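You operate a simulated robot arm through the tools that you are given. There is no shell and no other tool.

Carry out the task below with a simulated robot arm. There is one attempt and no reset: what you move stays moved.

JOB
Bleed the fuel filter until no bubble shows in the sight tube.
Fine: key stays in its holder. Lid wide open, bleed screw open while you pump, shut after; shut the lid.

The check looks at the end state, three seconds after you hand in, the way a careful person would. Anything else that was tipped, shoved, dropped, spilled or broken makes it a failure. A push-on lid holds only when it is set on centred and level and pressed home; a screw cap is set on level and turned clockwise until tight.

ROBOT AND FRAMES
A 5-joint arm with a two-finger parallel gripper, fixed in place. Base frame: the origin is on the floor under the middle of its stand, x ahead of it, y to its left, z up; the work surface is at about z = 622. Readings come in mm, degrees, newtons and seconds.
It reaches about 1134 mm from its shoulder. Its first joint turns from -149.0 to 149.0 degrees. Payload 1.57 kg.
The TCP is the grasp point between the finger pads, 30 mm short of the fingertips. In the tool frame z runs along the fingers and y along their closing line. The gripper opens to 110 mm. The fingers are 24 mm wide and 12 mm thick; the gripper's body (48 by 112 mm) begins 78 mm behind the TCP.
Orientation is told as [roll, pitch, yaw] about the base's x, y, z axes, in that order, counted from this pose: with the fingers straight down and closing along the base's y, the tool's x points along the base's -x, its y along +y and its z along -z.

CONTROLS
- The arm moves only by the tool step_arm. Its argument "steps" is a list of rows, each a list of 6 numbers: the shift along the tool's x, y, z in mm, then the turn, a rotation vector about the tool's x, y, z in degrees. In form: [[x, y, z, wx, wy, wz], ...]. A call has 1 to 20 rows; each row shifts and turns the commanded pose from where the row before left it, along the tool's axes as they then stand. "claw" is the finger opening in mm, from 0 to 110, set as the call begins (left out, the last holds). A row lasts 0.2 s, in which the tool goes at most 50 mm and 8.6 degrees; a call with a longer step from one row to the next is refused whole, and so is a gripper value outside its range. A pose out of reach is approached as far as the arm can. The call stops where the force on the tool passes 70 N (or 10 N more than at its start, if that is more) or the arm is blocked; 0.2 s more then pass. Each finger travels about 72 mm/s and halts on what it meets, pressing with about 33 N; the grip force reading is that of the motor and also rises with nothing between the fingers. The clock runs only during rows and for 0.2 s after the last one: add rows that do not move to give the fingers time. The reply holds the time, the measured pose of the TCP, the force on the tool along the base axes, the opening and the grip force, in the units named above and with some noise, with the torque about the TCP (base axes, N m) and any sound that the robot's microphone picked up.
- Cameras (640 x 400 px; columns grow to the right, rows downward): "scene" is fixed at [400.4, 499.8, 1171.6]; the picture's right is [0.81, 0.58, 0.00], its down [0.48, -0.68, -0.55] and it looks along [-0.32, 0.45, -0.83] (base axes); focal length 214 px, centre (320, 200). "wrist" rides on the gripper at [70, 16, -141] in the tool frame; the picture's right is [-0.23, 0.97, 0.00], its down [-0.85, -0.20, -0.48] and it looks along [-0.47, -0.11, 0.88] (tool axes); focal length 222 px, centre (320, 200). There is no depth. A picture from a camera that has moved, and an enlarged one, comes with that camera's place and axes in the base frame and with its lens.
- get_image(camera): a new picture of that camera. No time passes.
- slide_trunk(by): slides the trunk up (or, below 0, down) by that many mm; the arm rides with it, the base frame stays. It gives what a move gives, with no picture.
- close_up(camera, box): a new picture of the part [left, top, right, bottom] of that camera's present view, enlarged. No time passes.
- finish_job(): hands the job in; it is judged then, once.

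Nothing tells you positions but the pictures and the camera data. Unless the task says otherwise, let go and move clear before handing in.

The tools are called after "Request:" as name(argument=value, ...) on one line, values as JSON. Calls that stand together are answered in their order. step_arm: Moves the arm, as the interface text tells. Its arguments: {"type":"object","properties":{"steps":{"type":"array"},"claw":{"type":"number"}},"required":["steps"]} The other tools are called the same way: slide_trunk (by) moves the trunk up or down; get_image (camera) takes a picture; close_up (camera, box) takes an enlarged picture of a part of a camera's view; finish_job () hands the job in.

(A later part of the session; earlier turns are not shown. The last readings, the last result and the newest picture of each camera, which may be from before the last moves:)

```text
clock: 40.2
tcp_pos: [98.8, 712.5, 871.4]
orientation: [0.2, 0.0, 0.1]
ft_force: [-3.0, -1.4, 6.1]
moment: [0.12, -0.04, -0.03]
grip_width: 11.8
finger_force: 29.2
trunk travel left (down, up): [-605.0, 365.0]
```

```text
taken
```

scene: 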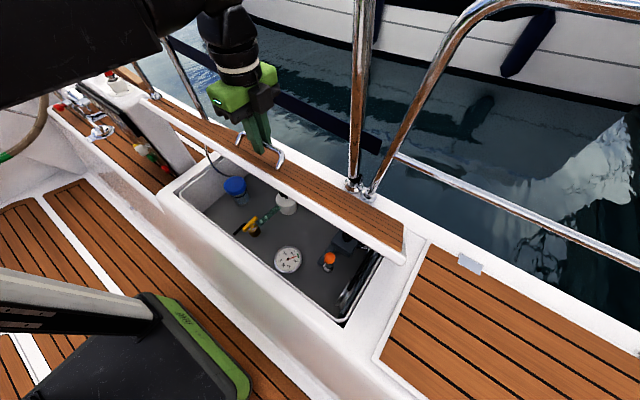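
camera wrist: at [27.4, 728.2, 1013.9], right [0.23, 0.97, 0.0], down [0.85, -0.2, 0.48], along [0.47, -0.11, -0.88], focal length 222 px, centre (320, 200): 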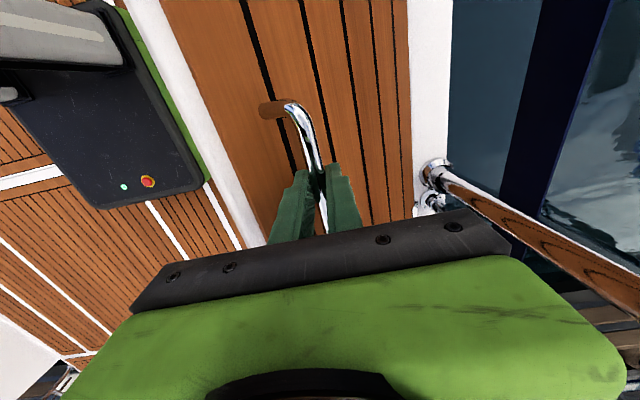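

θ≈52° and no problem so far. Continuing.

Request:
step_arm(steps=[[0, 7, 0, 0, 0, 0], [0, 0, 0, 0, 0, 0]])

Request:
slide_trunk(by=5)

Request:
step_arm(steps=[[0, 7, 0, 0, 0, 0], [0, 0, 0, 0, 0, 0]])

Request:
slide_trunk(by=4)

Request:
step_arm(steps=[[0, 7, 0, 0, 0, 0], [0, 0, 0, 0, 0, 0]])

Request:
slide_trunk(by=4)

Request:
step_arm(steps=[[0, 7, 0, 0, 0, 0], [0, 0, 0, 0, 0, 0]])

Request:
slide_trunk(by=3)

Request:
step_arm(steps=[[0, 7, 0, 0, 0, 0], [0, 0, 0, 0, 0, 0]])

Request:
slide_trunk(by=4)

Request:
get_image(camera="wrist")

Request:
get_image(camera="scene")

```text
clock: 40.8
tcp_pos: [98.6, 716.0, 874.6]
orientation: [0.0, -0.1, 0.0]
ft_force: [-5.5, -19.5, 25.5]
moment: [-0.26, 0.01, -0.02]
grip_width: 11.7
finger_force: 29.1
trunk travel left (down, up): [-605.0, 365.0]
```

```text
clock: 41.3
tcp_pos: [98.0, 720.8, 878.1]
orientation: [0.3, 0.0, 0.0]
ft_force: [-6.6, 1.3, 2.6]
moment: [0.12, 0.15, -0.04]
grip_width: 11.9
finger_force: 28.7
trunk travel left (down, up): [-610.0, 360.0]
```

```text
clock: 41.9
tcp_pos: [99.2, 724.4, 879.6]
orientation: [0.1, 0.0, -0.1]
ft_force: [-8.3, -17.4, 22.2]
moment: [-0.22, 0.43, -0.02]
grip_width: 12.0
finger_force: 28.8
trunk travel left (down, up): [-610.0, 360.0]
```

```text
clock: 42.4
tcp_pos: [98.2, 728.1, 880.6]
orientation: [0.2, 0.1, 0.0]
ft_force: [-8.8, -1.4, 4.0]
moment: [0.11, 0.12, -0.08]
grip_width: 11.9
finger_force: 29.3
trunk travel left (down, up): [-614.0, 356.0]
```

```text
clock: 43.0
tcp_pos: [98.3, 732.9, 883.2]
orientation: [0.1, 0.0, 0.0]
ft_force: [-8.1, -16.8, 21.1]
moment: [-0.21, 0.31, -0.01]
grip_width: 11.7
finger_force: 28.7
trunk travel left (down, up): [-614.0, 356.0]
```

```text
clock: 43.6
tcp_pos: [98.6, 735.6, 886.5]
orientation: [0.2, 0.0, -0.1]
ft_force: [-8.4, 0.4, 2.0]
moment: [0.1, 0.07, -0.03]
grip_width: 12.1
finger_force: 28.6
trunk travel left (down, up): [-618.0, 352.0]
```

```text
clock: 44.2
tcp_pos: [97.4, 737.7, 887.2]
orientation: [0.0, 0.1, -0.1]
ft_force: [-12.0, -11.4, 12.7]
moment: [-0.2, 0.11, 0.0]
grip_width: 11.9
finger_force: 29.0
trunk travel left (down, up): [-618.0, 352.0]
```

```text
clock: 44.7
tcp_pos: [99.0, 740.7, 887.6]
orientation: [0.1, 0.0, 0.1]
ft_force: [-12.3, -0.2, -1.4]
moment: [0.05, 0.22, -0.04]
grip_width: 12.0
finger_force: 29.4
trunk travel left (down, up): [-621.0, 349.0]
```

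```text
clock: 45.3
tcp_pos: [99.1, 744.5, 891.0]
orientation: [0.1, -0.1, 0.1]
ft_force: [-11.6, -13.0, 18.2]
moment: [-0.21, 0.36, 0.01]
grip_width: 11.9
finger_force: 29.2
trunk travel left (down, up): [-621.0, 349.0]
```

```text
clock: 45.8
tcp_pos: [99.7, 749.1, 891.6]
orientation: [0.0, -0.1, 0.0]
ft_force: [-11.9, 1.6, -2.4]
moment: [0.12, 0.02, -0.05]
grip_width: 11.9
finger_force: 29.4
trunk travel left (down, up): [-625.0, 345.0]
```

```text
taken
camera wrist: at [27.6, 764.5, 1033.3], right [0.23, 0.97, 0.0], down [0.85, -0.2, 0.48], along [0.47, -0.11, -0.88], focal length 222 px, centre (320, 200)
```

wrist: 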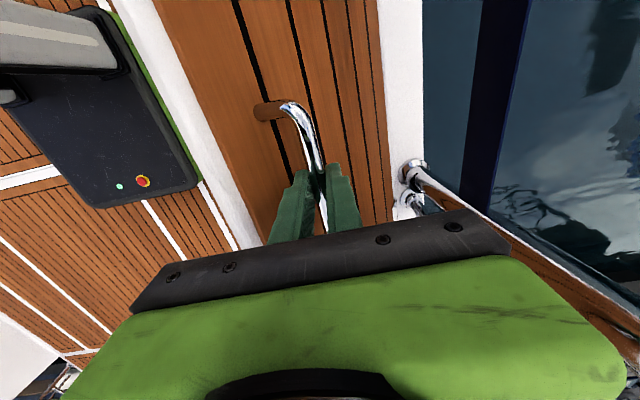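

```text
taken
```

scene: 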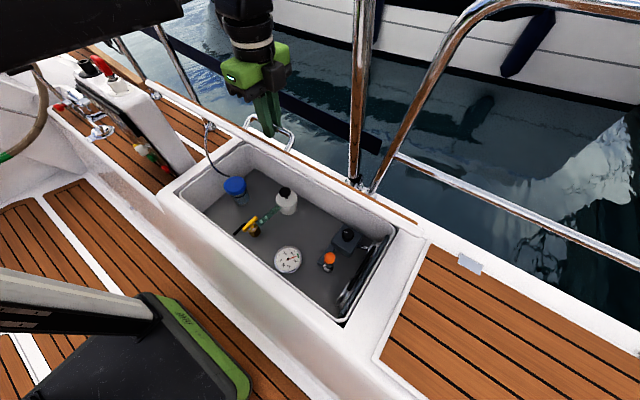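

θ≈61°. I'll continue with a slight x correction to relieve the side force.

Request:
step_arm(steps=[[1, 8, 0, 0, 0, 0], [0, 0, 0, 0, 0, 0]])

Request:
slide_trunk(by=4)

Request:
step_arm(steps=[[0, 8, 0, 0, 0, 0], [0, 0, 0, 0, 0, 0]])

Request:
slide_trunk(by=3)

Request:
step_arm(steps=[[0, 8, 0, 0, 0, 0], [0, 0, 0, 0, 0, 0]])

Request:
slide_trunk(by=3)

Request:
step_arm(steps=[[0, 8, 0, 0, 0, 0], [0, 0, 0, 0, 0, 0]])

Request:
slide_trunk(by=2)

Request:
step_arm(steps=[[0, 8, 0, 0, 0, 0], [0, 0, 0, 0, 0, 0]])

Request:
slide_trunk(by=3)

Request:
get_image(camera="wrist")

Request:
get_image(camera="scene")

```text
clock: 46.4
tcp_pos: [99.9, 754.5, 893.9]
orientation: [0.0, -0.2, 0.0]
ft_force: [-5.7, -11.7, 14.6]
moment: [-0.19, 0.21, 0.02]
grip_width: 11.9
finger_force: 29.4
trunk travel left (down, up): [-625.0, 345.0]
```

```text
clock: 47.0
tcp_pos: [99.4, 756.4, 896.0]
orientation: [0.0, -0.1, 0.0]
ft_force: [-4.9, 3.4, -6.6]
moment: [0.17, -0.41, -0.01]
grip_width: 11.9
finger_force: 29.6
trunk travel left (down, up): [-629.0, 341.0]
```

```text
clock: 47.5
tcp_pos: [99.8, 762.1, 897.5]
orientation: [0.0, 0.0, 0.0]
ft_force: [-2.8, -8.9, 10.0]
moment: [-0.2, -0.02, 0.0]
grip_width: 12.0
finger_force: 29.4
trunk travel left (down, up): [-629.0, 341.0]
```

```text
clock: 48.1
tcp_pos: [98.7, 763.8, 897.5]
orientation: [0.2, 0.1, 0.1]
ft_force: [-2.2, 2.5, -7.2]
moment: [0.1, -0.18, -0.02]
grip_width: 11.7
finger_force: 29.4
trunk travel left (down, up): [-632.0, 338.0]
```

```text
clock: 48.7
tcp_pos: [97.1, 769.4, 900.6]
orientation: [0.0, 0.0, 0.0]
ft_force: [-0.3, -7.1, 10.3]
moment: [-0.19, 0.18, -0.01]
grip_width: 11.8
finger_force: 29.1
trunk travel left (down, up): [-632.0, 338.0]
```

```text
clock: 49.2
tcp_pos: [98.3, 771.4, 901.3]
orientation: [0.2, 0.0, 0.1]
ft_force: [-0.8, 2.5, -8.7]
moment: [0.14, -0.16, -0.01]
grip_width: 11.6
finger_force: 29.2
trunk travel left (down, up): [-635.0, 335.0]
```

```text
clock: 49.8
tcp_pos: [98.1, 777.0, 904.1]
orientation: [0.0, 0.0, 0.0]
ft_force: [0.6, -6.8, 9.1]
moment: [-0.18, 0.1, 0.01]
grip_width: 11.8
finger_force: 29.5
trunk travel left (down, up): [-635.0, 335.0]
```

```text
clock: 50.3
tcp_pos: [98.6, 778.0, 904.1]
orientation: [0.1, 0.0, 0.0]
ft_force: [1.7, -1.3, -4.0]
moment: [0.01, -0.07, -0.01]
grip_width: 12.0
finger_force: 29.4
trunk travel left (down, up): [-637.0, 333.0]
```

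```text
clock: 50.9
tcp_pos: [98.2, 782.6, 905.6]
orientation: [0.1, 0.0, 0.0]
ft_force: [0.4, -6.9, 12.7]
moment: [-0.15, 0.06, -0.01]
grip_width: 11.8
finger_force: 29.3
trunk travel left (down, up): [-637.0, 333.0]
```

```text
clock: 51.4
tcp_pos: [99.1, 786.7, 906.2]
orientation: [0.1, 0.1, 0.0]
ft_force: [-1.8, 2.6, -8.9]
moment: [0.08, 0.0, -0.04]
grip_width: 11.7
finger_force: 29.1
trunk travel left (down, up): [-640.0, 330.0]
```

```text
taken
camera wrist: at [27.8, 802.6, 1047.9], right [0.23, 0.97, 0.0], down [0.86, -0.2, 0.48], along [0.47, -0.11, -0.88], focal length 222 px, centre (320, 200)
```

wrist: 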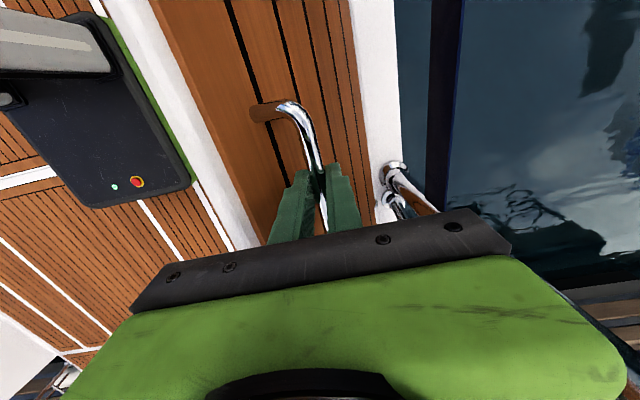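

```text
taken
```

scene: 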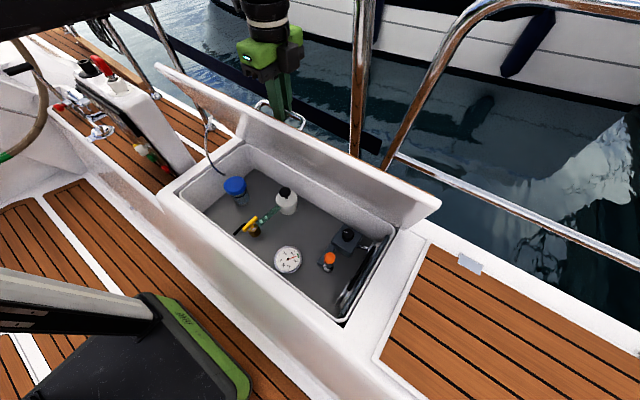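

θ≈70°. Continuing carefully toward vertical, watching for the lid's stop.

Request:
step_arm(steps=[[0, 8, 0, 0, 0, 0], [0, 0, 0, 0, 0, 0]])

Request:
slide_trunk(by=2)

Request:
step_arm(steps=[[0, 8, 0, 0, 0, 0], [0, 0, 0, 0, 0, 0]])

Request:
slide_trunk(by=2)

Request:
step_arm(steps=[[0, 8, 0, 0, 0, 0], [0, 0, 0, 0, 0, 0]])

Request:
slide_trunk(by=1)

Request:
step_arm(steps=[[0, 8, 0, 0, 0, 0], [0, 0, 0, 0, 0, 0]])

Request:
get_image(camera="wrist")

Request:
get_image(camera="scene")

```text
clock: 52.0
tcp_pos: [98.1, 792.9, 908.2]
orientation: [0.0, 0.1, 0.0]
ft_force: [-0.3, -6.8, 8.4]
moment: [-0.15, 0.29, 0.01]
grip_width: 11.9
finger_force: 28.6
trunk travel left (down, up): [-640.0, 330.0]
```

```text
clock: 52.5
tcp_pos: [98.3, 794.3, 908.7]
orientation: [0.0, 0.0, 0.1]
ft_force: [0.8, -0.5, -6.6]
moment: [-0.01, 0.0, -0.01]
grip_width: 11.7
finger_force: 28.8
trunk travel left (down, up): [-642.0, 328.0]
```

```text
clock: 53.1
tcp_pos: [100.2, 800.0, 910.6]
orientation: [0.1, 0.1, -0.1]
ft_force: [5.2, -5.7, 11.0]
moment: [-0.12, 0.09, 0.03]
grip_width: 11.9
finger_force: 29.4
trunk travel left (down, up): [-642.0, 328.0]
```

```text
clock: 53.7
tcp_pos: [99.0, 803.0, 912.1]
orientation: [0.1, 0.0, -0.1]
ft_force: [5.9, -1.6, -5.6]
moment: [-0.04, -0.47, 0.0]
grip_width: 11.8
finger_force: 28.8
trunk travel left (down, up): [-644.0, 326.0]
```

```text
clock: 54.3
tcp_pos: [98.2, 808.0, 912.0]
orientation: [0.1, 0.0, 0.0]
ft_force: [-0.3, -6.0, 8.3]
moment: [-0.12, 0.04, -0.05]
grip_width: 12.1
finger_force: 29.2
trunk travel left (down, up): [-644.0, 326.0]
```

```text
clock: 54.8
tcp_pos: [99.2, 808.9, 913.0]
orientation: [0.0, 0.0, 0.1]
ft_force: [-1.3, -4.4, 0.5]
moment: [-0.03, 0.41, 0.0]
grip_width: 11.9
finger_force: 29.1
trunk travel left (down, up): [-645.0, 325.0]
```

```text
clock: 55.4
tcp_pos: [98.1, 815.4, 914.0]
orientation: [0.1, 0.0, 0.0]
ft_force: [-2.0, -4.6, 14.2]
moment: [-0.12, 0.5, -0.03]
grip_width: 11.9
finger_force: 29.5
trunk travel left (down, up): [-645.0, 325.0]
```

```text
taken
camera wrist: at [27.8, 831.7, 1055.1], right [0.23, 0.97, 0.0], down [0.86, -0.2, 0.48], along [0.47, -0.11, -0.88], focal length 222 px, centre (320, 200)
```

wrist: 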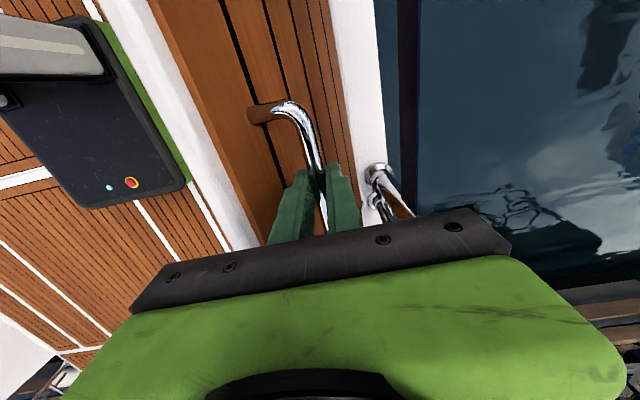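

```text
taken
```

scene: 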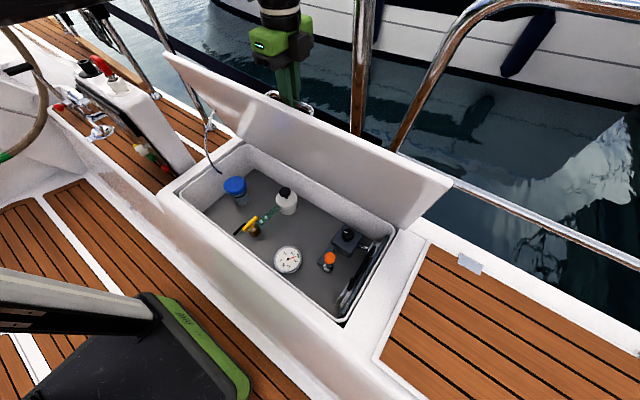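

θ≈75°. Continuing; I'm watching for contact with the rail or stop.

Request:
slide_trunk(by=2)

Request:
step_arm(steps=[[0, 8, 0, 0, 0, 0], [0, 0, 0, 0, 0, 0]])

Request:
slide_trunk(by=1)

Request:
step_arm(steps=[[0, 8, 0, 0, 0, 0], [0, 0, 0, 0, 0, 0]])

Request:
step_arm(steps=[[0, 8, 0, 0, 0, 0], [0, 0, 0, 0, 0, 0]])

Request:
get_image(camera="wrist")

Request:
get_image(camera="scene")

```text
clock: 55.9
tcp_pos: [99.4, 817.9, 914.6]
orientation: [0.0, 0.0, 0.0]
ft_force: [-3.1, -1.5, -4.1]
moment: [-0.02, 0.17, -0.05]
grip_width: 12.1
finger_force: 29.0
trunk travel left (down, up): [-647.0, 323.0]
```

```text
clock: 56.5
tcp_pos: [98.3, 823.8, 915.7]
orientation: [0.1, -0.1, 0.1]
ft_force: [-1.3, -4.5, 8.6]
moment: [-0.09, 0.24, 0.0]
grip_width: 11.8
finger_force: 29.4
trunk travel left (down, up): [-647.0, 323.0]
```

```text
clock: 57.0
tcp_pos: [99.1, 824.9, 914.8]
orientation: [-0.1, 0.0, 0.0]
ft_force: [-1.6, -3.7, -1.7]
moment: [-0.05, -0.08, -0.03]
grip_width: 11.6
finger_force: 28.9
trunk travel left (down, up): [-648.0, 322.0]
```

```text
clock: 57.6
tcp_pos: [99.2, 833.2, 916.1]
orientation: [0.1, 0.0, 0.0]
ft_force: [-3.2, -4.0, 10.7]
moment: [-0.12, -0.01, -0.03]
grip_width: 11.8
finger_force: 29.9
trunk travel left (down, up): [-648.0, 322.0]
```

```text
clock: 58.2
tcp_pos: [99.1, 840.9, 917.8]
orientation: [0.1, 0.0, 0.0]
ft_force: [-0.7, -3.2, 22.3]
moment: [-0.08, 0.32, 0.03]
grip_width: 11.6
finger_force: 29.1
trunk travel left (down, up): [-648.0, 322.0]
```

```text
taken
camera wrist: at [27.7, 856.8, 1058.5], right [0.23, 0.97, 0.0], down [0.85, -0.2, 0.48], along [0.47, -0.11, -0.88], focal length 222 px, centre (320, 200)
```

wrist: 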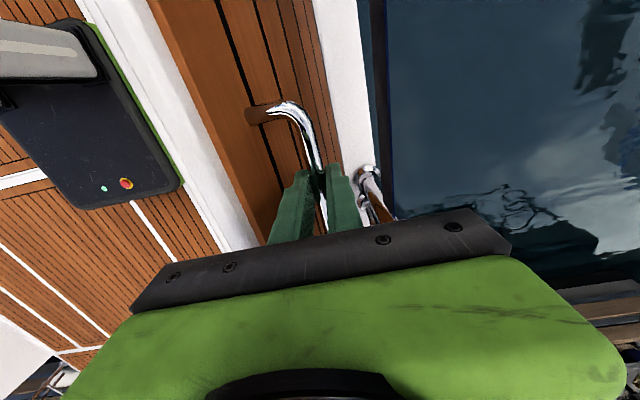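

```text
taken
```

scene: 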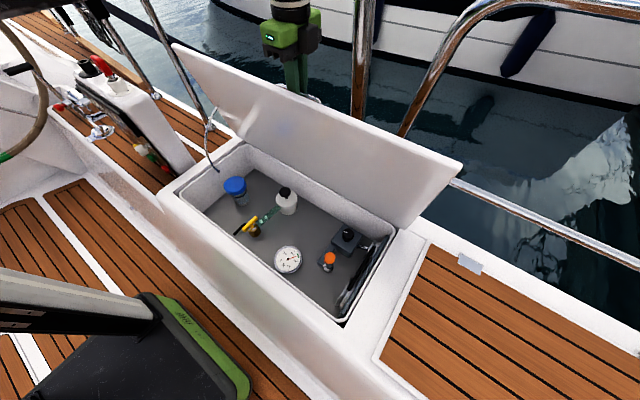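

θ≈81°. Continuing a bit at a time toward the stop.

Request:
slide_trunk(by=2)

Request:
step_arm(steps=[[0, 8, 0, 0, 0, 0], [0, 0, 0, 0, 0, 0]])

Request:
step_arm(steps=[[0, 6, 0, 0, 0, 0], [0, 0, 0, 0, 0, 0]])

Request:
step_arm(steps=[[0, 6, 0, 0, 0, 0], [0, 0, 0, 0, 0, 0]])

Request:
get_image(camera="wrist")

Request:
get_image(camera="scene")

```text
clock: 58.7
tcp_pos: [99.7, 841.8, 916.7]
orientation: [0.0, 0.0, 0.0]
ft_force: [-2.7, -3.6, -0.2]
moment: [-0.04, -0.11, -0.05]
grip_width: 11.8
finger_force: 28.8
trunk travel left (down, up): [-650.0, 320.0]
```

```text
clock: 59.3
tcp_pos: [98.5, 850.0, 917.7]
orientation: [0.0, 0.0, 0.0]
ft_force: [0.4, -2.2, 6.7]
moment: [-0.08, 0.03, -0.01]
grip_width: 11.8
finger_force: 29.3
trunk travel left (down, up): [-650.0, 320.0]
```

```text
clock: 59.9
tcp_pos: [98.8, 855.8, 918.8]
orientation: [0.1, 0.1, 0.0]
ft_force: [1.7, -3.5, 8.7]
moment: [-0.06, -0.02, 0.04]
grip_width: 11.7
finger_force: 28.8
trunk travel left (down, up): [-650.0, 320.0]
```

```text
clock: 60.5
tcp_pos: [98.8, 862.5, 918.3]
orientation: [0.1, 0.1, 0.1]
ft_force: [2.0, -2.7, 11.0]
moment: [-0.02, -0.27, -0.02]
grip_width: 11.8
finger_force: 28.6
trunk travel left (down, up): [-650.0, 320.0]
```

```text
taken
camera wrist: at [27.8, 878.6, 1059.6], right [0.23, 0.97, 0.0], down [0.85, -0.2, 0.48], along [0.47, -0.11, -0.88], focal length 222 px, centre (320, 200)
```

wrist: 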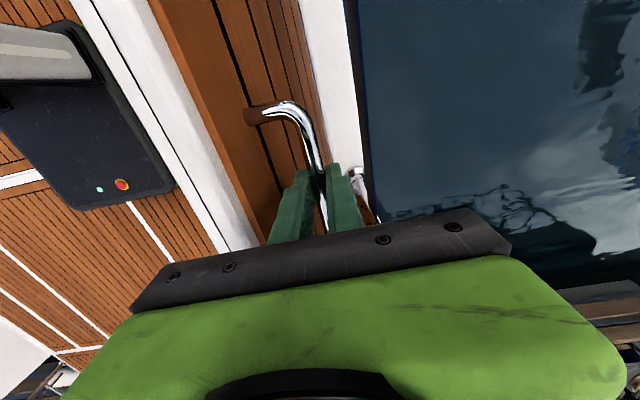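

```text
taken
```

scene: 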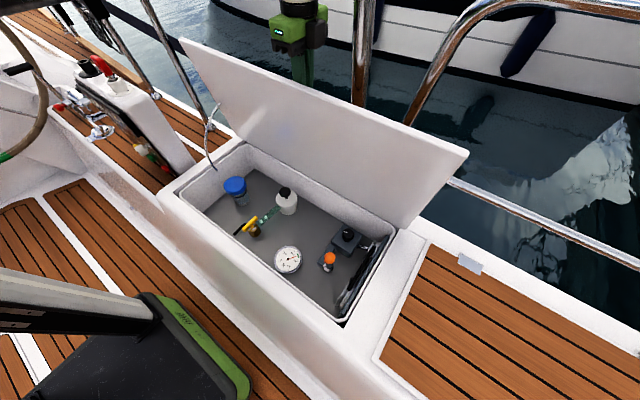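

θ≈86°. A little further, as it should rest past vertical or against a stop.

Request:
step_arm(steps=[[0, 6, 0, 0, 0, 0], [0, 0, 0, 0, 0, 0]])

Request:
step_arm(steps=[[0, 6, 0, 0, 0, 0], [0, 0, 0, 0, 0, 0]])

Request:
step_arm(steps=[[0, 6, 0, 0, 0, 0], [0, 0, 0, 0, 0, 0]])

Request:
get_image(camera="wrist")

Request:
get_image(camera="scene")

```text
clock: 61.1
tcp_pos: [98.8, 868.7, 918.4]
orientation: [0.1, 0.1, -0.1]
ft_force: [2.7, -2.4, 10.9]
moment: [-0.01, -0.06, 0.0]
grip_width: 12.0
finger_force: 28.6
trunk travel left (down, up): [-650.0, 320.0]
```

```text
clock: 61.7
tcp_pos: [98.9, 874.4, 918.9]
orientation: [0.0, 0.1, 0.0]
ft_force: [2.0, 0.1, 10.2]
moment: [-0.02, 0.03, 0.01]
grip_width: 11.8
finger_force: 29.7
trunk travel left (down, up): [-650.0, 320.0]
```

```text
clock: 62.3
tcp_pos: [98.1, 875.6, 919.6]
orientation: [0.1, 0.0, -0.1]
ft_force: [-2.6, 1.7, -27.9]
moment: [0.0, 0.02, -0.07]
grip_width: 11.4
finger_force: 28.8
trunk travel left (down, up): [-650.0, 320.0]
```

```text
taken
camera wrist: at [28.0, 891.6, 1061.6], right [0.23, 0.97, 0.0], down [0.86, -0.2, 0.48], along [0.47, -0.11, -0.88], focal length 222 px, centre (320, 200)
```

wrist: 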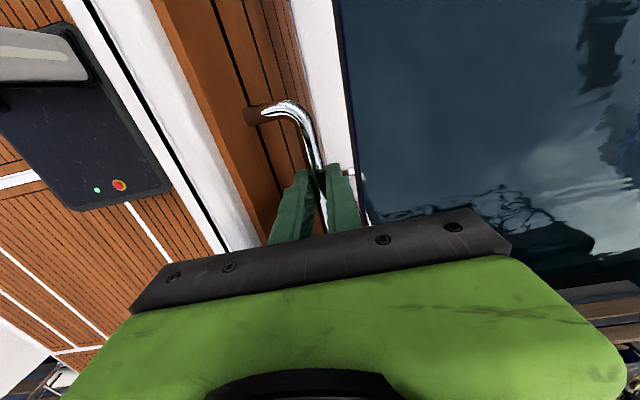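

```text
taken
```

scene: 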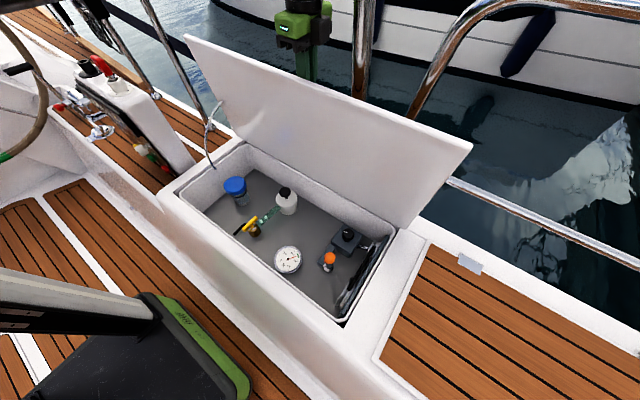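

The last +6 mm step moved only ~1 mm in y while the z-force jumped. I'll pause in place to see whether it settles before going on.

Request:
step_arm(steps=[[0, 0, 0, 0, 0, 0], [0, 0, 0, 0, 0, 0]])

Request:
close_up(camera="wrist", box=[220, 80, 420, 240])

Request:
close_up(camera="scene", box=[170, 0, 400, 150])

```text
clock: 62.9
tcp_pos: [98.8, 876.4, 920.4]
orientation: [0.1, -0.1, 0.0]
ft_force: [-7.5, -28.5, -48.7]
moment: [4.63, -0.29, 0.06]
grip_width: 11.7
finger_force: 28.7
trunk travel left (down, up): [-650.0, 320.0]
```

```text
2.50 times, centred on (320, 160) of wrist
camera zoom: at [28.0, 891.8, 1062.0], right [0.23, 0.97, 0.0], down [0.86, -0.2, 0.48], along [0.47, -0.11, -0.88], focal length 555 px, centre (320, 300)
```

zoom: 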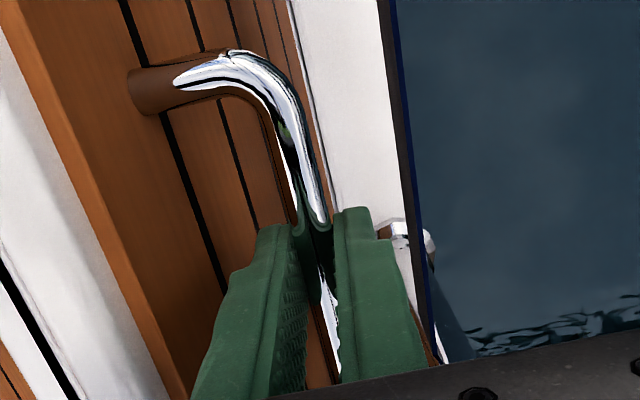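

```text
2.67 times, centred on (285, 75) of scene
camera zoom: at [400.4, 499.8, 1171.6], right [0.81, 0.58, 0.0], down [0.48, -0.68, -0.55], along [-0.32, 0.45, -0.83], focal length 572 px, centre (413, 533)
```

zoom: 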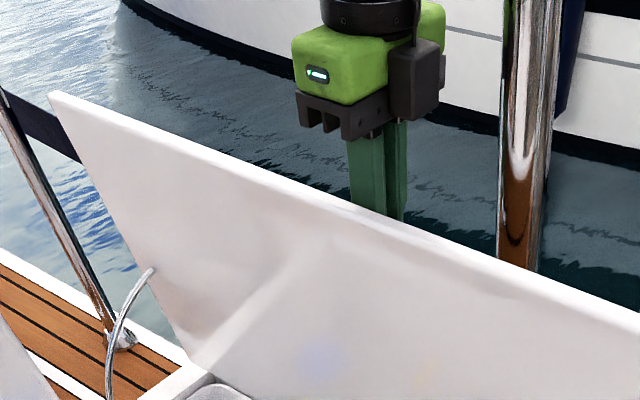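

The load jumped (moment 4.6 N·m), so something is resisting. I'll back off 6 mm and see whether the forces clear.

Request:
step_arm(steps=[[0, -5, 0, 0, 0, 0], [0, 0, 0, 0, 0, 0]])

Request:
get_image(camera="wrist")

Request:
get_image(camera="scene")

```text
clock: 63.5
tcp_pos: [100.4, 876.4, 919.8]
orientation: [0.3, -0.1, 0.0]
ft_force: [-2.9, 1.8, 1.8]
moment: [-0.22, -0.22, -0.02]
grip_width: 11.7
finger_force: 29.4
trunk travel left (down, up): [-650.0, 320.0]
```

```text
taken
camera wrist: at [27.7, 891.3, 1061.5], right [0.23, 0.97, 0.01], down [0.85, -0.2, 0.48], along [0.47, -0.1, -0.88], focal length 222 px, centre (320, 200)
```

wrist: 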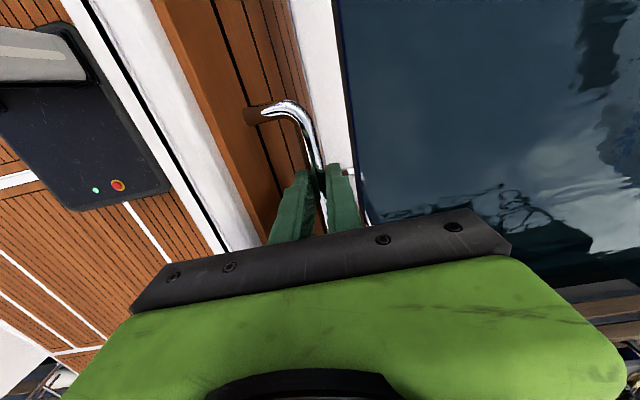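

```text
taken
```

scene: 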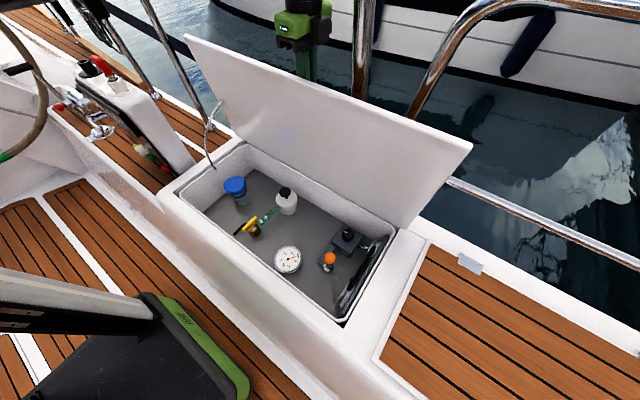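

The forces cleared; the lid seems to be at its stop, near 88°. I'll loosen the grip slightly while still caging the bar to see if the lid stays up by itself.

Request:
step_arm(steps=[[0, 0, 0, 0, 0, 0], [0, 0, 0, 0, 0, 0], [0, 0, 0, 0, 0, 0]], claw=20)

Request:
close_up(camera="wrist", box=[220, 80, 420, 240])

```text
clock: 64.3
tcp_pos: [99.0, 874.2, 917.8]
orientation: [0.1, 0.0, 0.0]
ft_force: [-0.2, 0.7, 0.5]
moment: [0.01, 0.0, 0.01]
grip_width: 20.0
finger_force: 0.0
trunk travel left (down, up): [-650.0, 320.0]
```

```text
2.50 times, centred on (320, 160) of wrist
camera zoom: at [28.6, 890.5, 1059.3], right [0.23, 0.97, 0.0], down [0.85, -0.2, 0.48], along [0.47, -0.11, -0.88], focal length 555 px, centre (320, 300)
```

zoom: 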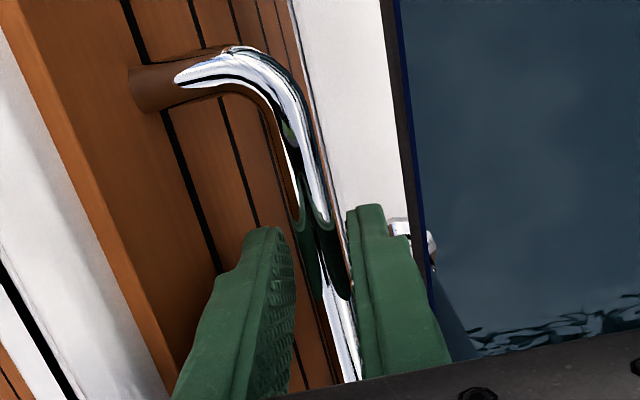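

The lid stays up on its own with zero force on the tool. I'll raise the fingers straight off the bar.

Request:
slide_trunk(by=20)

Request:
slide_trunk(by=100)

Request:
get_image(camera="scene")

Request:
get_image(camera="wrist")

```text
clock: 65.0
tcp_pos: [99.4, 875.6, 936.8]
orientation: [0.0, 0.0, 0.0]
ft_force: [-0.1, -0.3, -0.4]
moment: [0.02, -0.02, 0.01]
grip_width: 20.0
finger_force: 0.0
trunk travel left (down, up): [-670.0, 300.0]
```

```text
clock: 65.6
tcp_pos: [98.3, 873.0, 964.6]
orientation: [-1.0, 0.3, 0.0]
ft_force: [1.2, -1.2, -35.5]
moment: [-1.33, 1.03, -0.05]
grip_width: 19.9
finger_force: 0.1
trunk travel left (down, up): [-700.0, 270.0]
stopped: the force on the tool passed its limit at 150 N (the readings are from after the stop); the commanded pose is now the measured one
```

```text
taken
```

scene: 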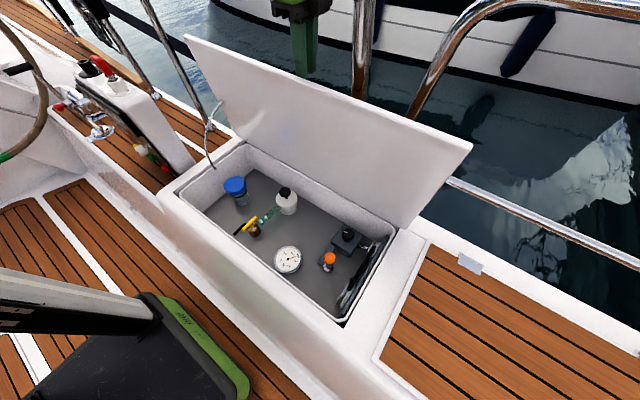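

```text
taken
camera wrist: at [28.2, 891.9, 1105.5], right [0.23, 0.97, -0.02], down [0.86, -0.19, 0.48], along [0.46, -0.13, -0.88], focal length 222 px, centre (320, 200)
```

wrist: 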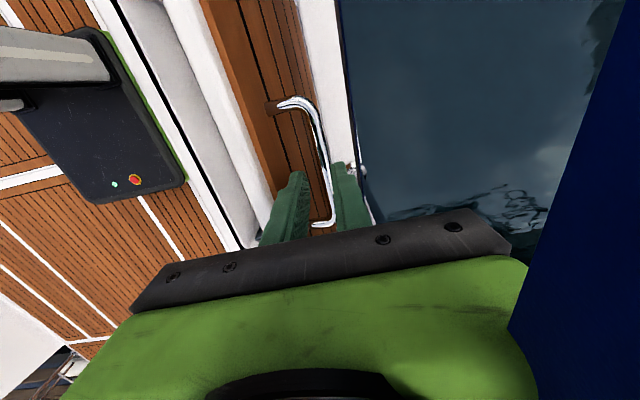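

The gripper's sea-side shoulder met a navy object overhead as I raised it: the contact is above the gripper at its +y side, not on the lid. I'll ease down a few mm, then tilt the gripper body away (toward −y) before rising.

Request:
slide_trunk(by=-5)

Request:
get_image(camera="wrist")

Request:
close_up(camera="scene", box=[170, 0, 400, 150])

```text
clock: 66.2
tcp_pos: [96.9, 871.0, 961.9]
orientation: [-0.8, 0.3, -0.1]
ft_force: [0.7, 0.2, -1.0]
moment: [0.01, 0.0, 0.03]
grip_width: 20.0
finger_force: 0.1
trunk travel left (down, up): [-695.0, 275.0]
```

```text
taken
camera wrist: at [27.7, 889.3, 1103.4], right [0.23, 0.97, -0.02], down [0.86, -0.19, 0.48], along [0.46, -0.12, -0.88], focal length 222 px, centre (320, 200)
```

wrist: 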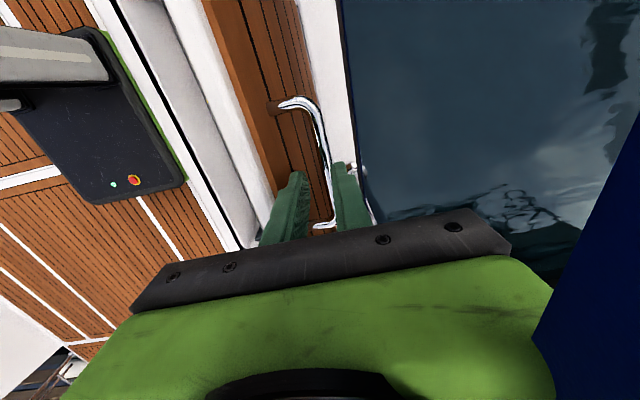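

```text
2.67 times, centred on (285, 75) of scene
camera zoom: at [400.4, 499.8, 1171.6], right [0.81, 0.58, 0.0], down [0.48, -0.68, -0.55], along [-0.32, 0.45, -0.83], focal length 572 px, centre (413, 533)
```

zoom: 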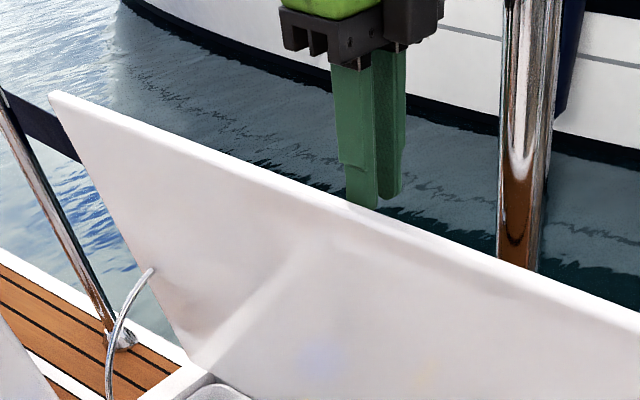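

The fingertips are just at the lid's upper edge, and the navy object overlaps the gripper's sea-side shoulder. I'll tilt the gripper body toward −y, which also lifts the TCP slightly.

Request:
step_arm(steps=[[0, 0, 0, -5, 0, 0], [0, 0, 0, -5, 0, 0], [0, 0, 0, -5, 0, 0], [0, 0, 0, 0, 0, 0]])

Request:
close_up(camera="scene", box=[170, 0, 400, 150])

Request:
get_image(camera="wrist")

```text
clock: 66.8
tcp_pos: [98.2, 880.1, 955.6]
orientation: [8.8, 0.5, 0.1]
ft_force: [2.3, 25.7, -69.5]
moment: [-5.79, 2.0, 0.56]
grip_width: 20.2
finger_force: 0.1
out of reach, approached as far as the arm can: row 2, 3
trunk travel left (down, up): [-695.0, 275.0]
stopped in row 3: the force on the tool passed its limit at 74 N (the readings are from after the stop); the commanded pose is now the measured one
```

```text
2.67 times, centred on (285, 75) of scene
camera zoom: at [400.4, 499.8, 1171.6], right [0.81, 0.58, 0.0], down [0.48, -0.68, -0.55], along [-0.32, 0.45, -0.83], focal length 572 px, centre (413, 533)
```

zoom: 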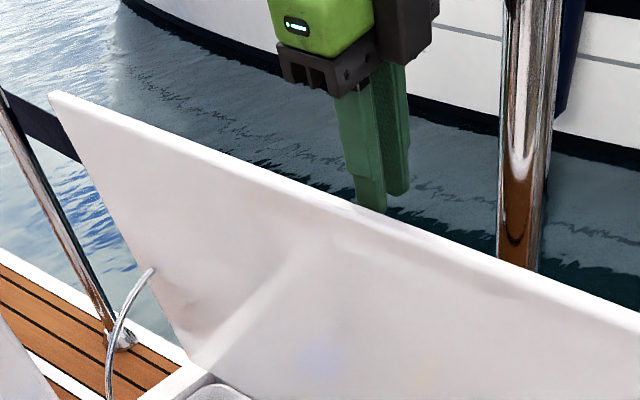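

```text
taken
camera wrist: at [27.9, 874.0, 1099.2], right [0.23, 0.96, 0.15], down [0.86, -0.27, 0.43], along [0.46, 0.03, -0.89], focal length 222 px, centre (320, 200)
```

wrist: 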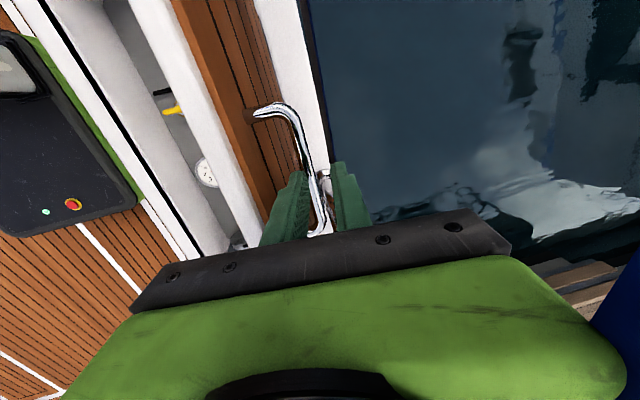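

The gripper's sea-side shoulder is wedged under a padded lifeline, whose lower edge I place at y≈913, z≈1082, running along x. I'll ease down, undo the tilt, then close the fingers and turn the tool 90° so the narrow side faces the lifeline before I rise.

Request:
slide_trunk(by=-6)

Request:
step_arm(steps=[[0, 0, 0, 4.4, 0, 0], [0, 0, 0, 4.4, 0, 0], [0, -4, 0, 0, 0, 0], [0, 0, 0, 0, 0, 0]])

Request:
close_up(camera="wrist", box=[220, 80, 420, 240])

Request:
get_image(camera="wrist")

Request:
get_image(camera="scene")

```text
clock: 67.4
tcp_pos: [97.9, 874.6, 957.9]
orientation: [9.4, 0.3, -0.1]
ft_force: [0.6, 0.3, -1.3]
moment: [-0.06, 0.02, 0.01]
grip_width: 19.8
finger_force: 0.1
trunk travel left (down, up): [-689.0, 281.0]
```

```text
clock: 68.4
tcp_pos: [98.1, 869.1, 955.8]
orientation: [0.8, 0.2, 0.0]
ft_force: [-0.1, -1.0, 0.5]
moment: [0.05, 0.02, 0.01]
grip_width: 19.9
finger_force: 0.1
out of reach, approached as far as the arm can: row 2
trunk travel left (down, up): [-689.0, 281.0]
```

```text
2.50 times, centred on (320, 160) of wrist
camera zoom: at [27.2, 882.5, 1098.3], right [0.23, 0.97, 0.01], down [0.86, -0.21, 0.47], along [0.46, -0.1, -0.88], focal length 555 px, centre (320, 300)
```

zoom: 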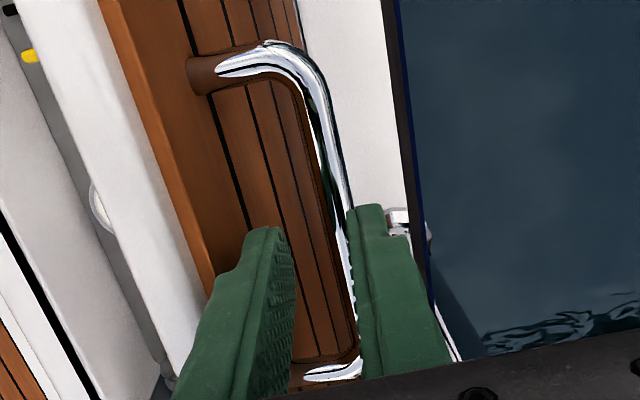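

```text
taken
camera wrist: at [27.2, 882.5, 1098.3], right [0.23, 0.97, 0.01], down [0.86, -0.21, 0.47], along [0.46, -0.1, -0.88], focal length 222 px, centre (320, 200)
```

wrist: 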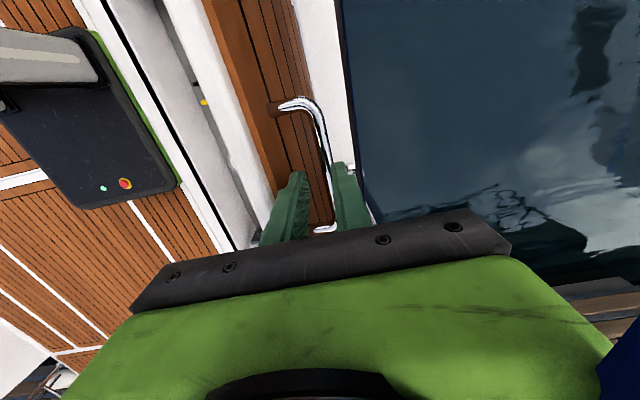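

```text
taken
```

scene: 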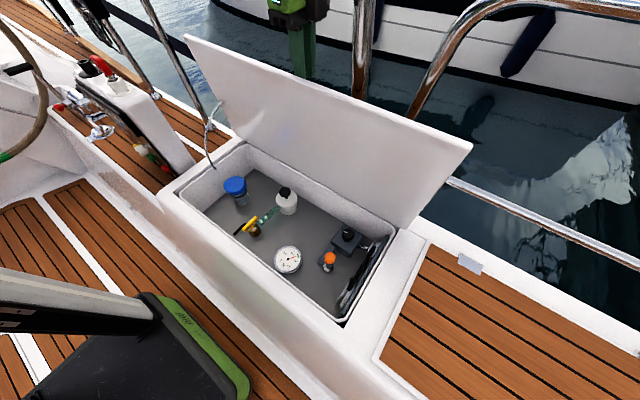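

Forces are clear and the lid is still standing open. Now I'll lower slightly for clearance, close the fingers and turn the tool −90° about its axis, so the camera side faces the cockpit.

Request:
slide_trunk(by=-6)

Request:
step_arm(steps=[[0, 1, 0, 0.8, 0, 0], [0, 0, 0, 0, 0, 0], [0, 0, 0, 0, 0, 0]], claw=0)

Request:
step_arm(steps=[[0, 0, 0, 0, 0, -7.5], [0, 0, 0, 0, 0, -7.5], [0, 0, 0, 0, 0, -7.5], [0, 0, 0, 0, 0, 0]])

```text
clock: 68.9
tcp_pos: [97.5, 868.3, 949.0]
orientation: [0.8, 0.4, -0.1]
ft_force: [0.3, -0.2, 0.5]
moment: [0.0, 0.01, 0.01]
grip_width: 20.1
finger_force: 0.0
trunk travel left (down, up): [-683.0, 287.0]
```

```text
clock: 69.7
tcp_pos: [97.3, 868.6, 949.4]
orientation: [-0.1, 0.3, 0.1]
ft_force: [-0.2, -0.2, -1.3]
moment: [-0.01, 0.01, -0.02]
grip_width: 0.1
finger_force: 21.2
trunk travel left (down, up): [-683.0, 287.0]
```

```text
clock: 70.7
tcp_pos: [97.9, 869.4, 949.3]
orientation: [0.1, 0.4, 22.5]
ft_force: [-0.5, -0.7, -0.2]
moment: [0.0, -0.01, 0.0]
grip_width: 0.2
finger_force: 20.9
trunk travel left (down, up): [-683.0, 287.0]
```

The rotation is clean with no contact. Continuing to 90°.

Request:
step_arm(steps=[[0, 0, 0, 0, 0, -7.5], [0, 0, 0, 0, 0, -7.5], [0, 0, 0, 0, 0, -7.5], [0, 0, 0, 0, 0, -7.5], [0, 0, 0, 0, 0, 0]])

Request:
step_arm(steps=[[0, 0, 0, 0, 0, -7.5], [0, 0, 0, 0, 0, -7.5], [0, 0, 0, 0, 0, -7.5], [0, 0, 0, 0, 0, -7.5], [0, 0, 0, 0, 0, -7.5], [0, 0, 0, 0, 0, 0]])

Request:
get_image(camera="wrist")

Request:
get_image(camera="scene")

```text
clock: 71.9
tcp_pos: [97.2, 869.3, 949.8]
orientation: [0.3, 0.3, 52.5]
ft_force: [0.1, 1.3, -0.5]
moment: [-0.01, 0.01, -0.02]
grip_width: 0.1
finger_force: 21.4
trunk travel left (down, up): [-683.0, 287.0]
```

```text
clock: 73.3
tcp_pos: [97.3, 869.7, 950.0]
orientation: [0.3, 0.0, 90.1]
ft_force: [-0.2, 0.4, -0.5]
moment: [0.01, -0.01, 0.03]
grip_width: 0.0
finger_force: 21.5
trunk travel left (down, up): [-683.0, 287.0]
```

```text
taken
camera wrist: at [81.4, 799.7, 1091.4], right [-0.97, 0.23, 0.01], down [0.2, 0.86, 0.48], along [0.1, 0.47, -0.88], focal length 222 px, centre (320, 200)
```

wrist: 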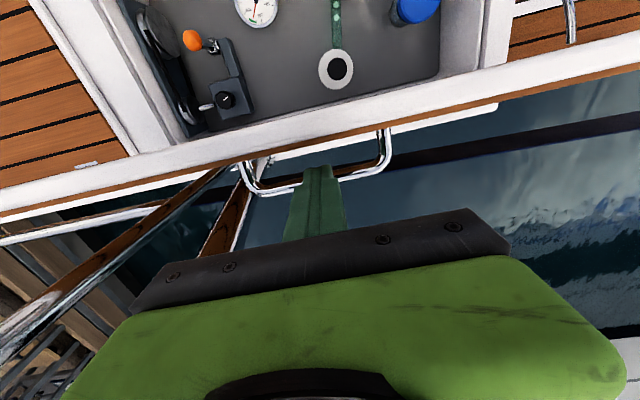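

```text
taken
```

scene: 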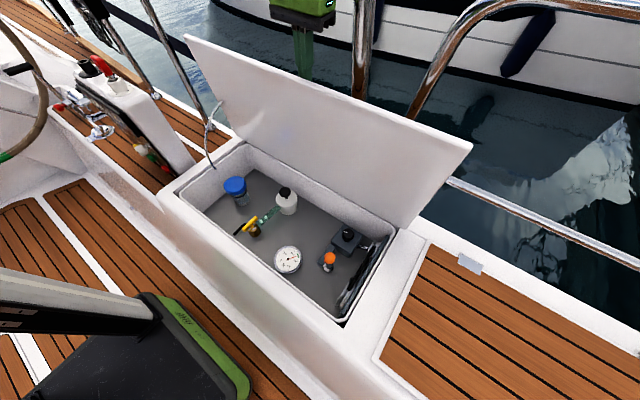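

The tool is turned. Now I'll raise it in small steps at this y until the fingertips clear the lid's upper edge (~z 945).

Request:
slide_trunk(by=12)

Request:
slide_trunk(by=10)

Request:
slide_trunk(by=10)

Request:
slide_trunk(by=10)

Request:
get_image(camera="wrist")

Request:
close_up(camera="scene", box=[170, 0, 400, 150])

```text
clock: 73.9
tcp_pos: [97.1, 868.9, 961.5]
orientation: [0.4, 0.1, 90.1]
ft_force: [-0.5, 0.5, -0.6]
moment: [-0.01, -0.02, 0.0]
grip_width: 0.0
finger_force: 21.5
trunk travel left (down, up): [-695.0, 275.0]
```

```text
clock: 74.5
tcp_pos: [96.4, 869.5, 971.8]
orientation: [0.5, 0.1, 89.9]
ft_force: [-0.4, -2.8, -5.9]
moment: [0.06, 0.04, -0.02]
grip_width: 0.0
finger_force: 21.6
trunk travel left (down, up): [-705.0, 265.0]
```

```text
clock: 74.9
tcp_pos: [97.8, 867.9, 972.2]
orientation: [0.5, 0.7, 90.0]
ft_force: [0.4, 4.8, -28.4]
moment: [-1.76, 0.6, 0.06]
grip_width: 0.0
finger_force: 21.7
trunk travel left (down, up): [-708.0, 262.0]
stopped: the force on the tool passed its limit at 94 N (the readings are from after the stop); the commanded pose is now the measured one
```

```text
clock: 75.2
tcp_pos: [97.5, 867.5, 973.0]
orientation: [0.5, 1.4, 90.0]
ft_force: [2.1, 8.1, -42.6]
moment: [-2.9, 0.91, 0.02]
grip_width: 0.0
finger_force: 20.7
trunk travel left (down, up): [-710.0, 260.0]
stopped: the force on the tool passed its limit at 92 N (the readings are from after the stop); the commanded pose is now the measured one
```

```text
taken
camera wrist: at [81.2, 800.5, 1116.0], right [-0.97, 0.23, 0.01], down [0.21, 0.87, 0.46], along [0.1, 0.45, -0.89], focal length 222 px, centre (320, 200)
```

wrist: 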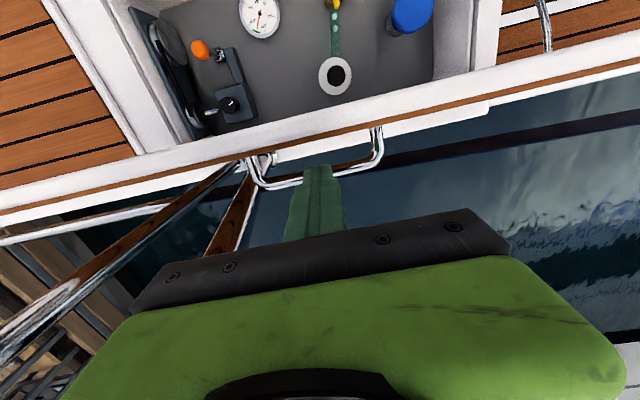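

```text
2.67 times, centred on (285, 75) of scene
camera zoom: at [400.4, 499.8, 1171.6], right [0.81, 0.58, 0.0], down [0.48, -0.68, -0.55], along [-0.32, 0.45, -0.83], focal length 572 px, centre (413, 533)
```

zoom: 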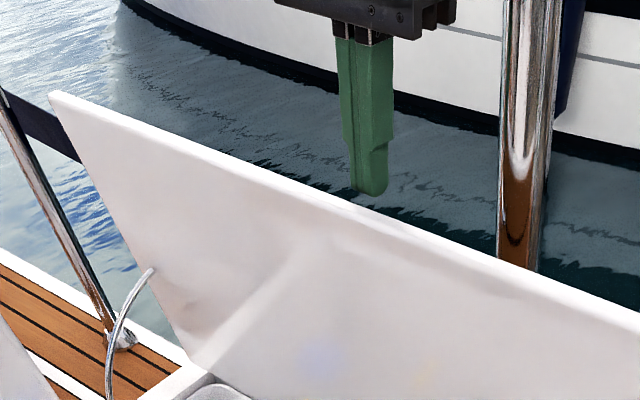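

The tool's back side now touches the lifeline at about y 915, z 1083, with the fingertips a few mm short of clearing the lid edge. I'll lower, then tilt the gripper body toward −y (with the fingertips swinging away from the lid) before raising again.

Request:
slide_trunk(by=-18)

Request:
step_arm(steps=[[0, 0, 0, 0, -4, 0], [0, 0, 0, 0, -4, 0], [0, 0, 0, 0, 0, 0]])

```text
clock: 75.9
tcp_pos: [95.8, 862.2, 959.7]
orientation: [0.6, 1.0, 89.9]
ft_force: [0.6, -0.9, -0.1]
moment: [0.04, 0.03, 0.01]
grip_width: 0.0
finger_force: 21.2
trunk travel left (down, up): [-692.0, 278.0]
```

```text
clock: 76.7
tcp_pos: [96.7, 863.8, 961.3]
orientation: [0.6, -6.9, 89.8]
ft_force: [0.3, 0.2, -0.5]
moment: [-0.01, 0.01, -0.01]
grip_width: 0.1
finger_force: 21.7
trunk travel left (down, up): [-692.0, 278.0]
```

The tilt works cleanly. Continuing to about 20° and checking the view.

Request:
step_arm(steps=[[0, 0, 0, 0, -4, 0], [0, 0, 0, 0, -4, 0], [0, 0, 0, 0, -4, 0], [0, 0, 0, 0, -3, 0], [0, 0, 0, 0, 0, 0]])

Request:
get_image(camera="wrist")

Request:
close_up(camera="scene", box=[170, 0, 400, 150])

```text
clock: 77.9
tcp_pos: [97.6, 862.4, 976.5]
orientation: [0.6, -22.1, 89.7]
ft_force: [-0.3, -0.6, 0.2]
moment: [0.02, 0.0, 0.01]
grip_width: 0.1
finger_force: 21.3
out of reach, approached as far as the arm can: row 1, 2, 3, 4
trunk travel left (down, up): [-692.0, 278.0]
```

```text
taken
camera wrist: at [80.4, 745.5, 1081.4], right [-0.97, 0.21, 0.09], down [0.21, 0.61, 0.76], along [0.1, 0.76, -0.64], focal length 222 px, centre (320, 200)
```

wrist: 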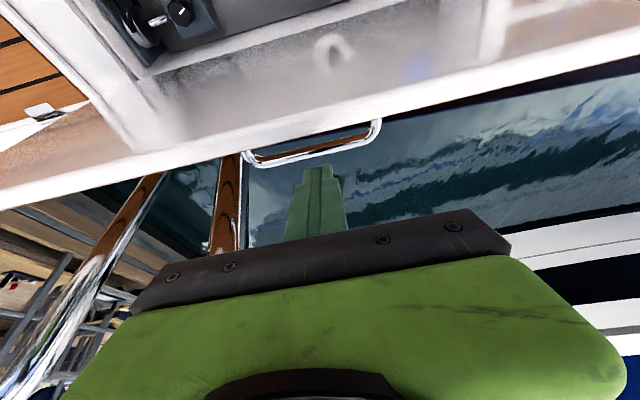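

```text
2.67 times, centred on (285, 75) of scene
camera zoom: at [400.4, 499.8, 1171.6], right [0.81, 0.58, 0.0], down [0.48, -0.68, -0.55], along [-0.32, 0.45, -0.83], focal length 572 px, centre (413, 533)
```

zoom: 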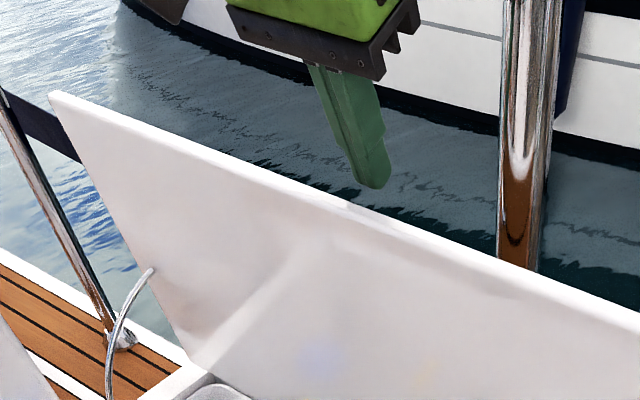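

The tool is tilted and clear of the lifeline. Raising now, then withdrawing toward the cockpit (−y).

Request:
slide_trunk(by=25)

Request:
close_up(camera="scene", box=[170, 0, 400, 150])

```text
clock: 78.6
tcp_pos: [96.6, 863.3, 1001.5]
orientation: [0.5, -22.0, 89.7]
ft_force: [-1.1, 0.0, -0.7]
moment: [0.01, 0.01, -0.03]
grip_width: 0.0
finger_force: 21.5
trunk travel left (down, up): [-717.0, 253.0]
```

```text
2.67 times, centred on (285, 75) of scene
camera zoom: at [400.4, 499.8, 1171.6], right [0.81, 0.58, 0.0], down [0.48, -0.68, -0.55], along [-0.32, 0.45, -0.83], focal length 572 px, centre (413, 533)
```

zoom: 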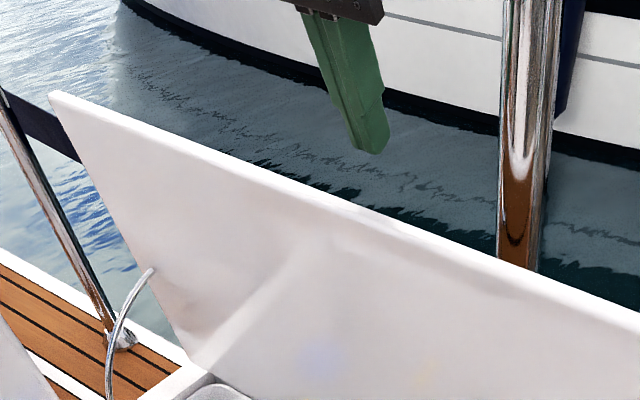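

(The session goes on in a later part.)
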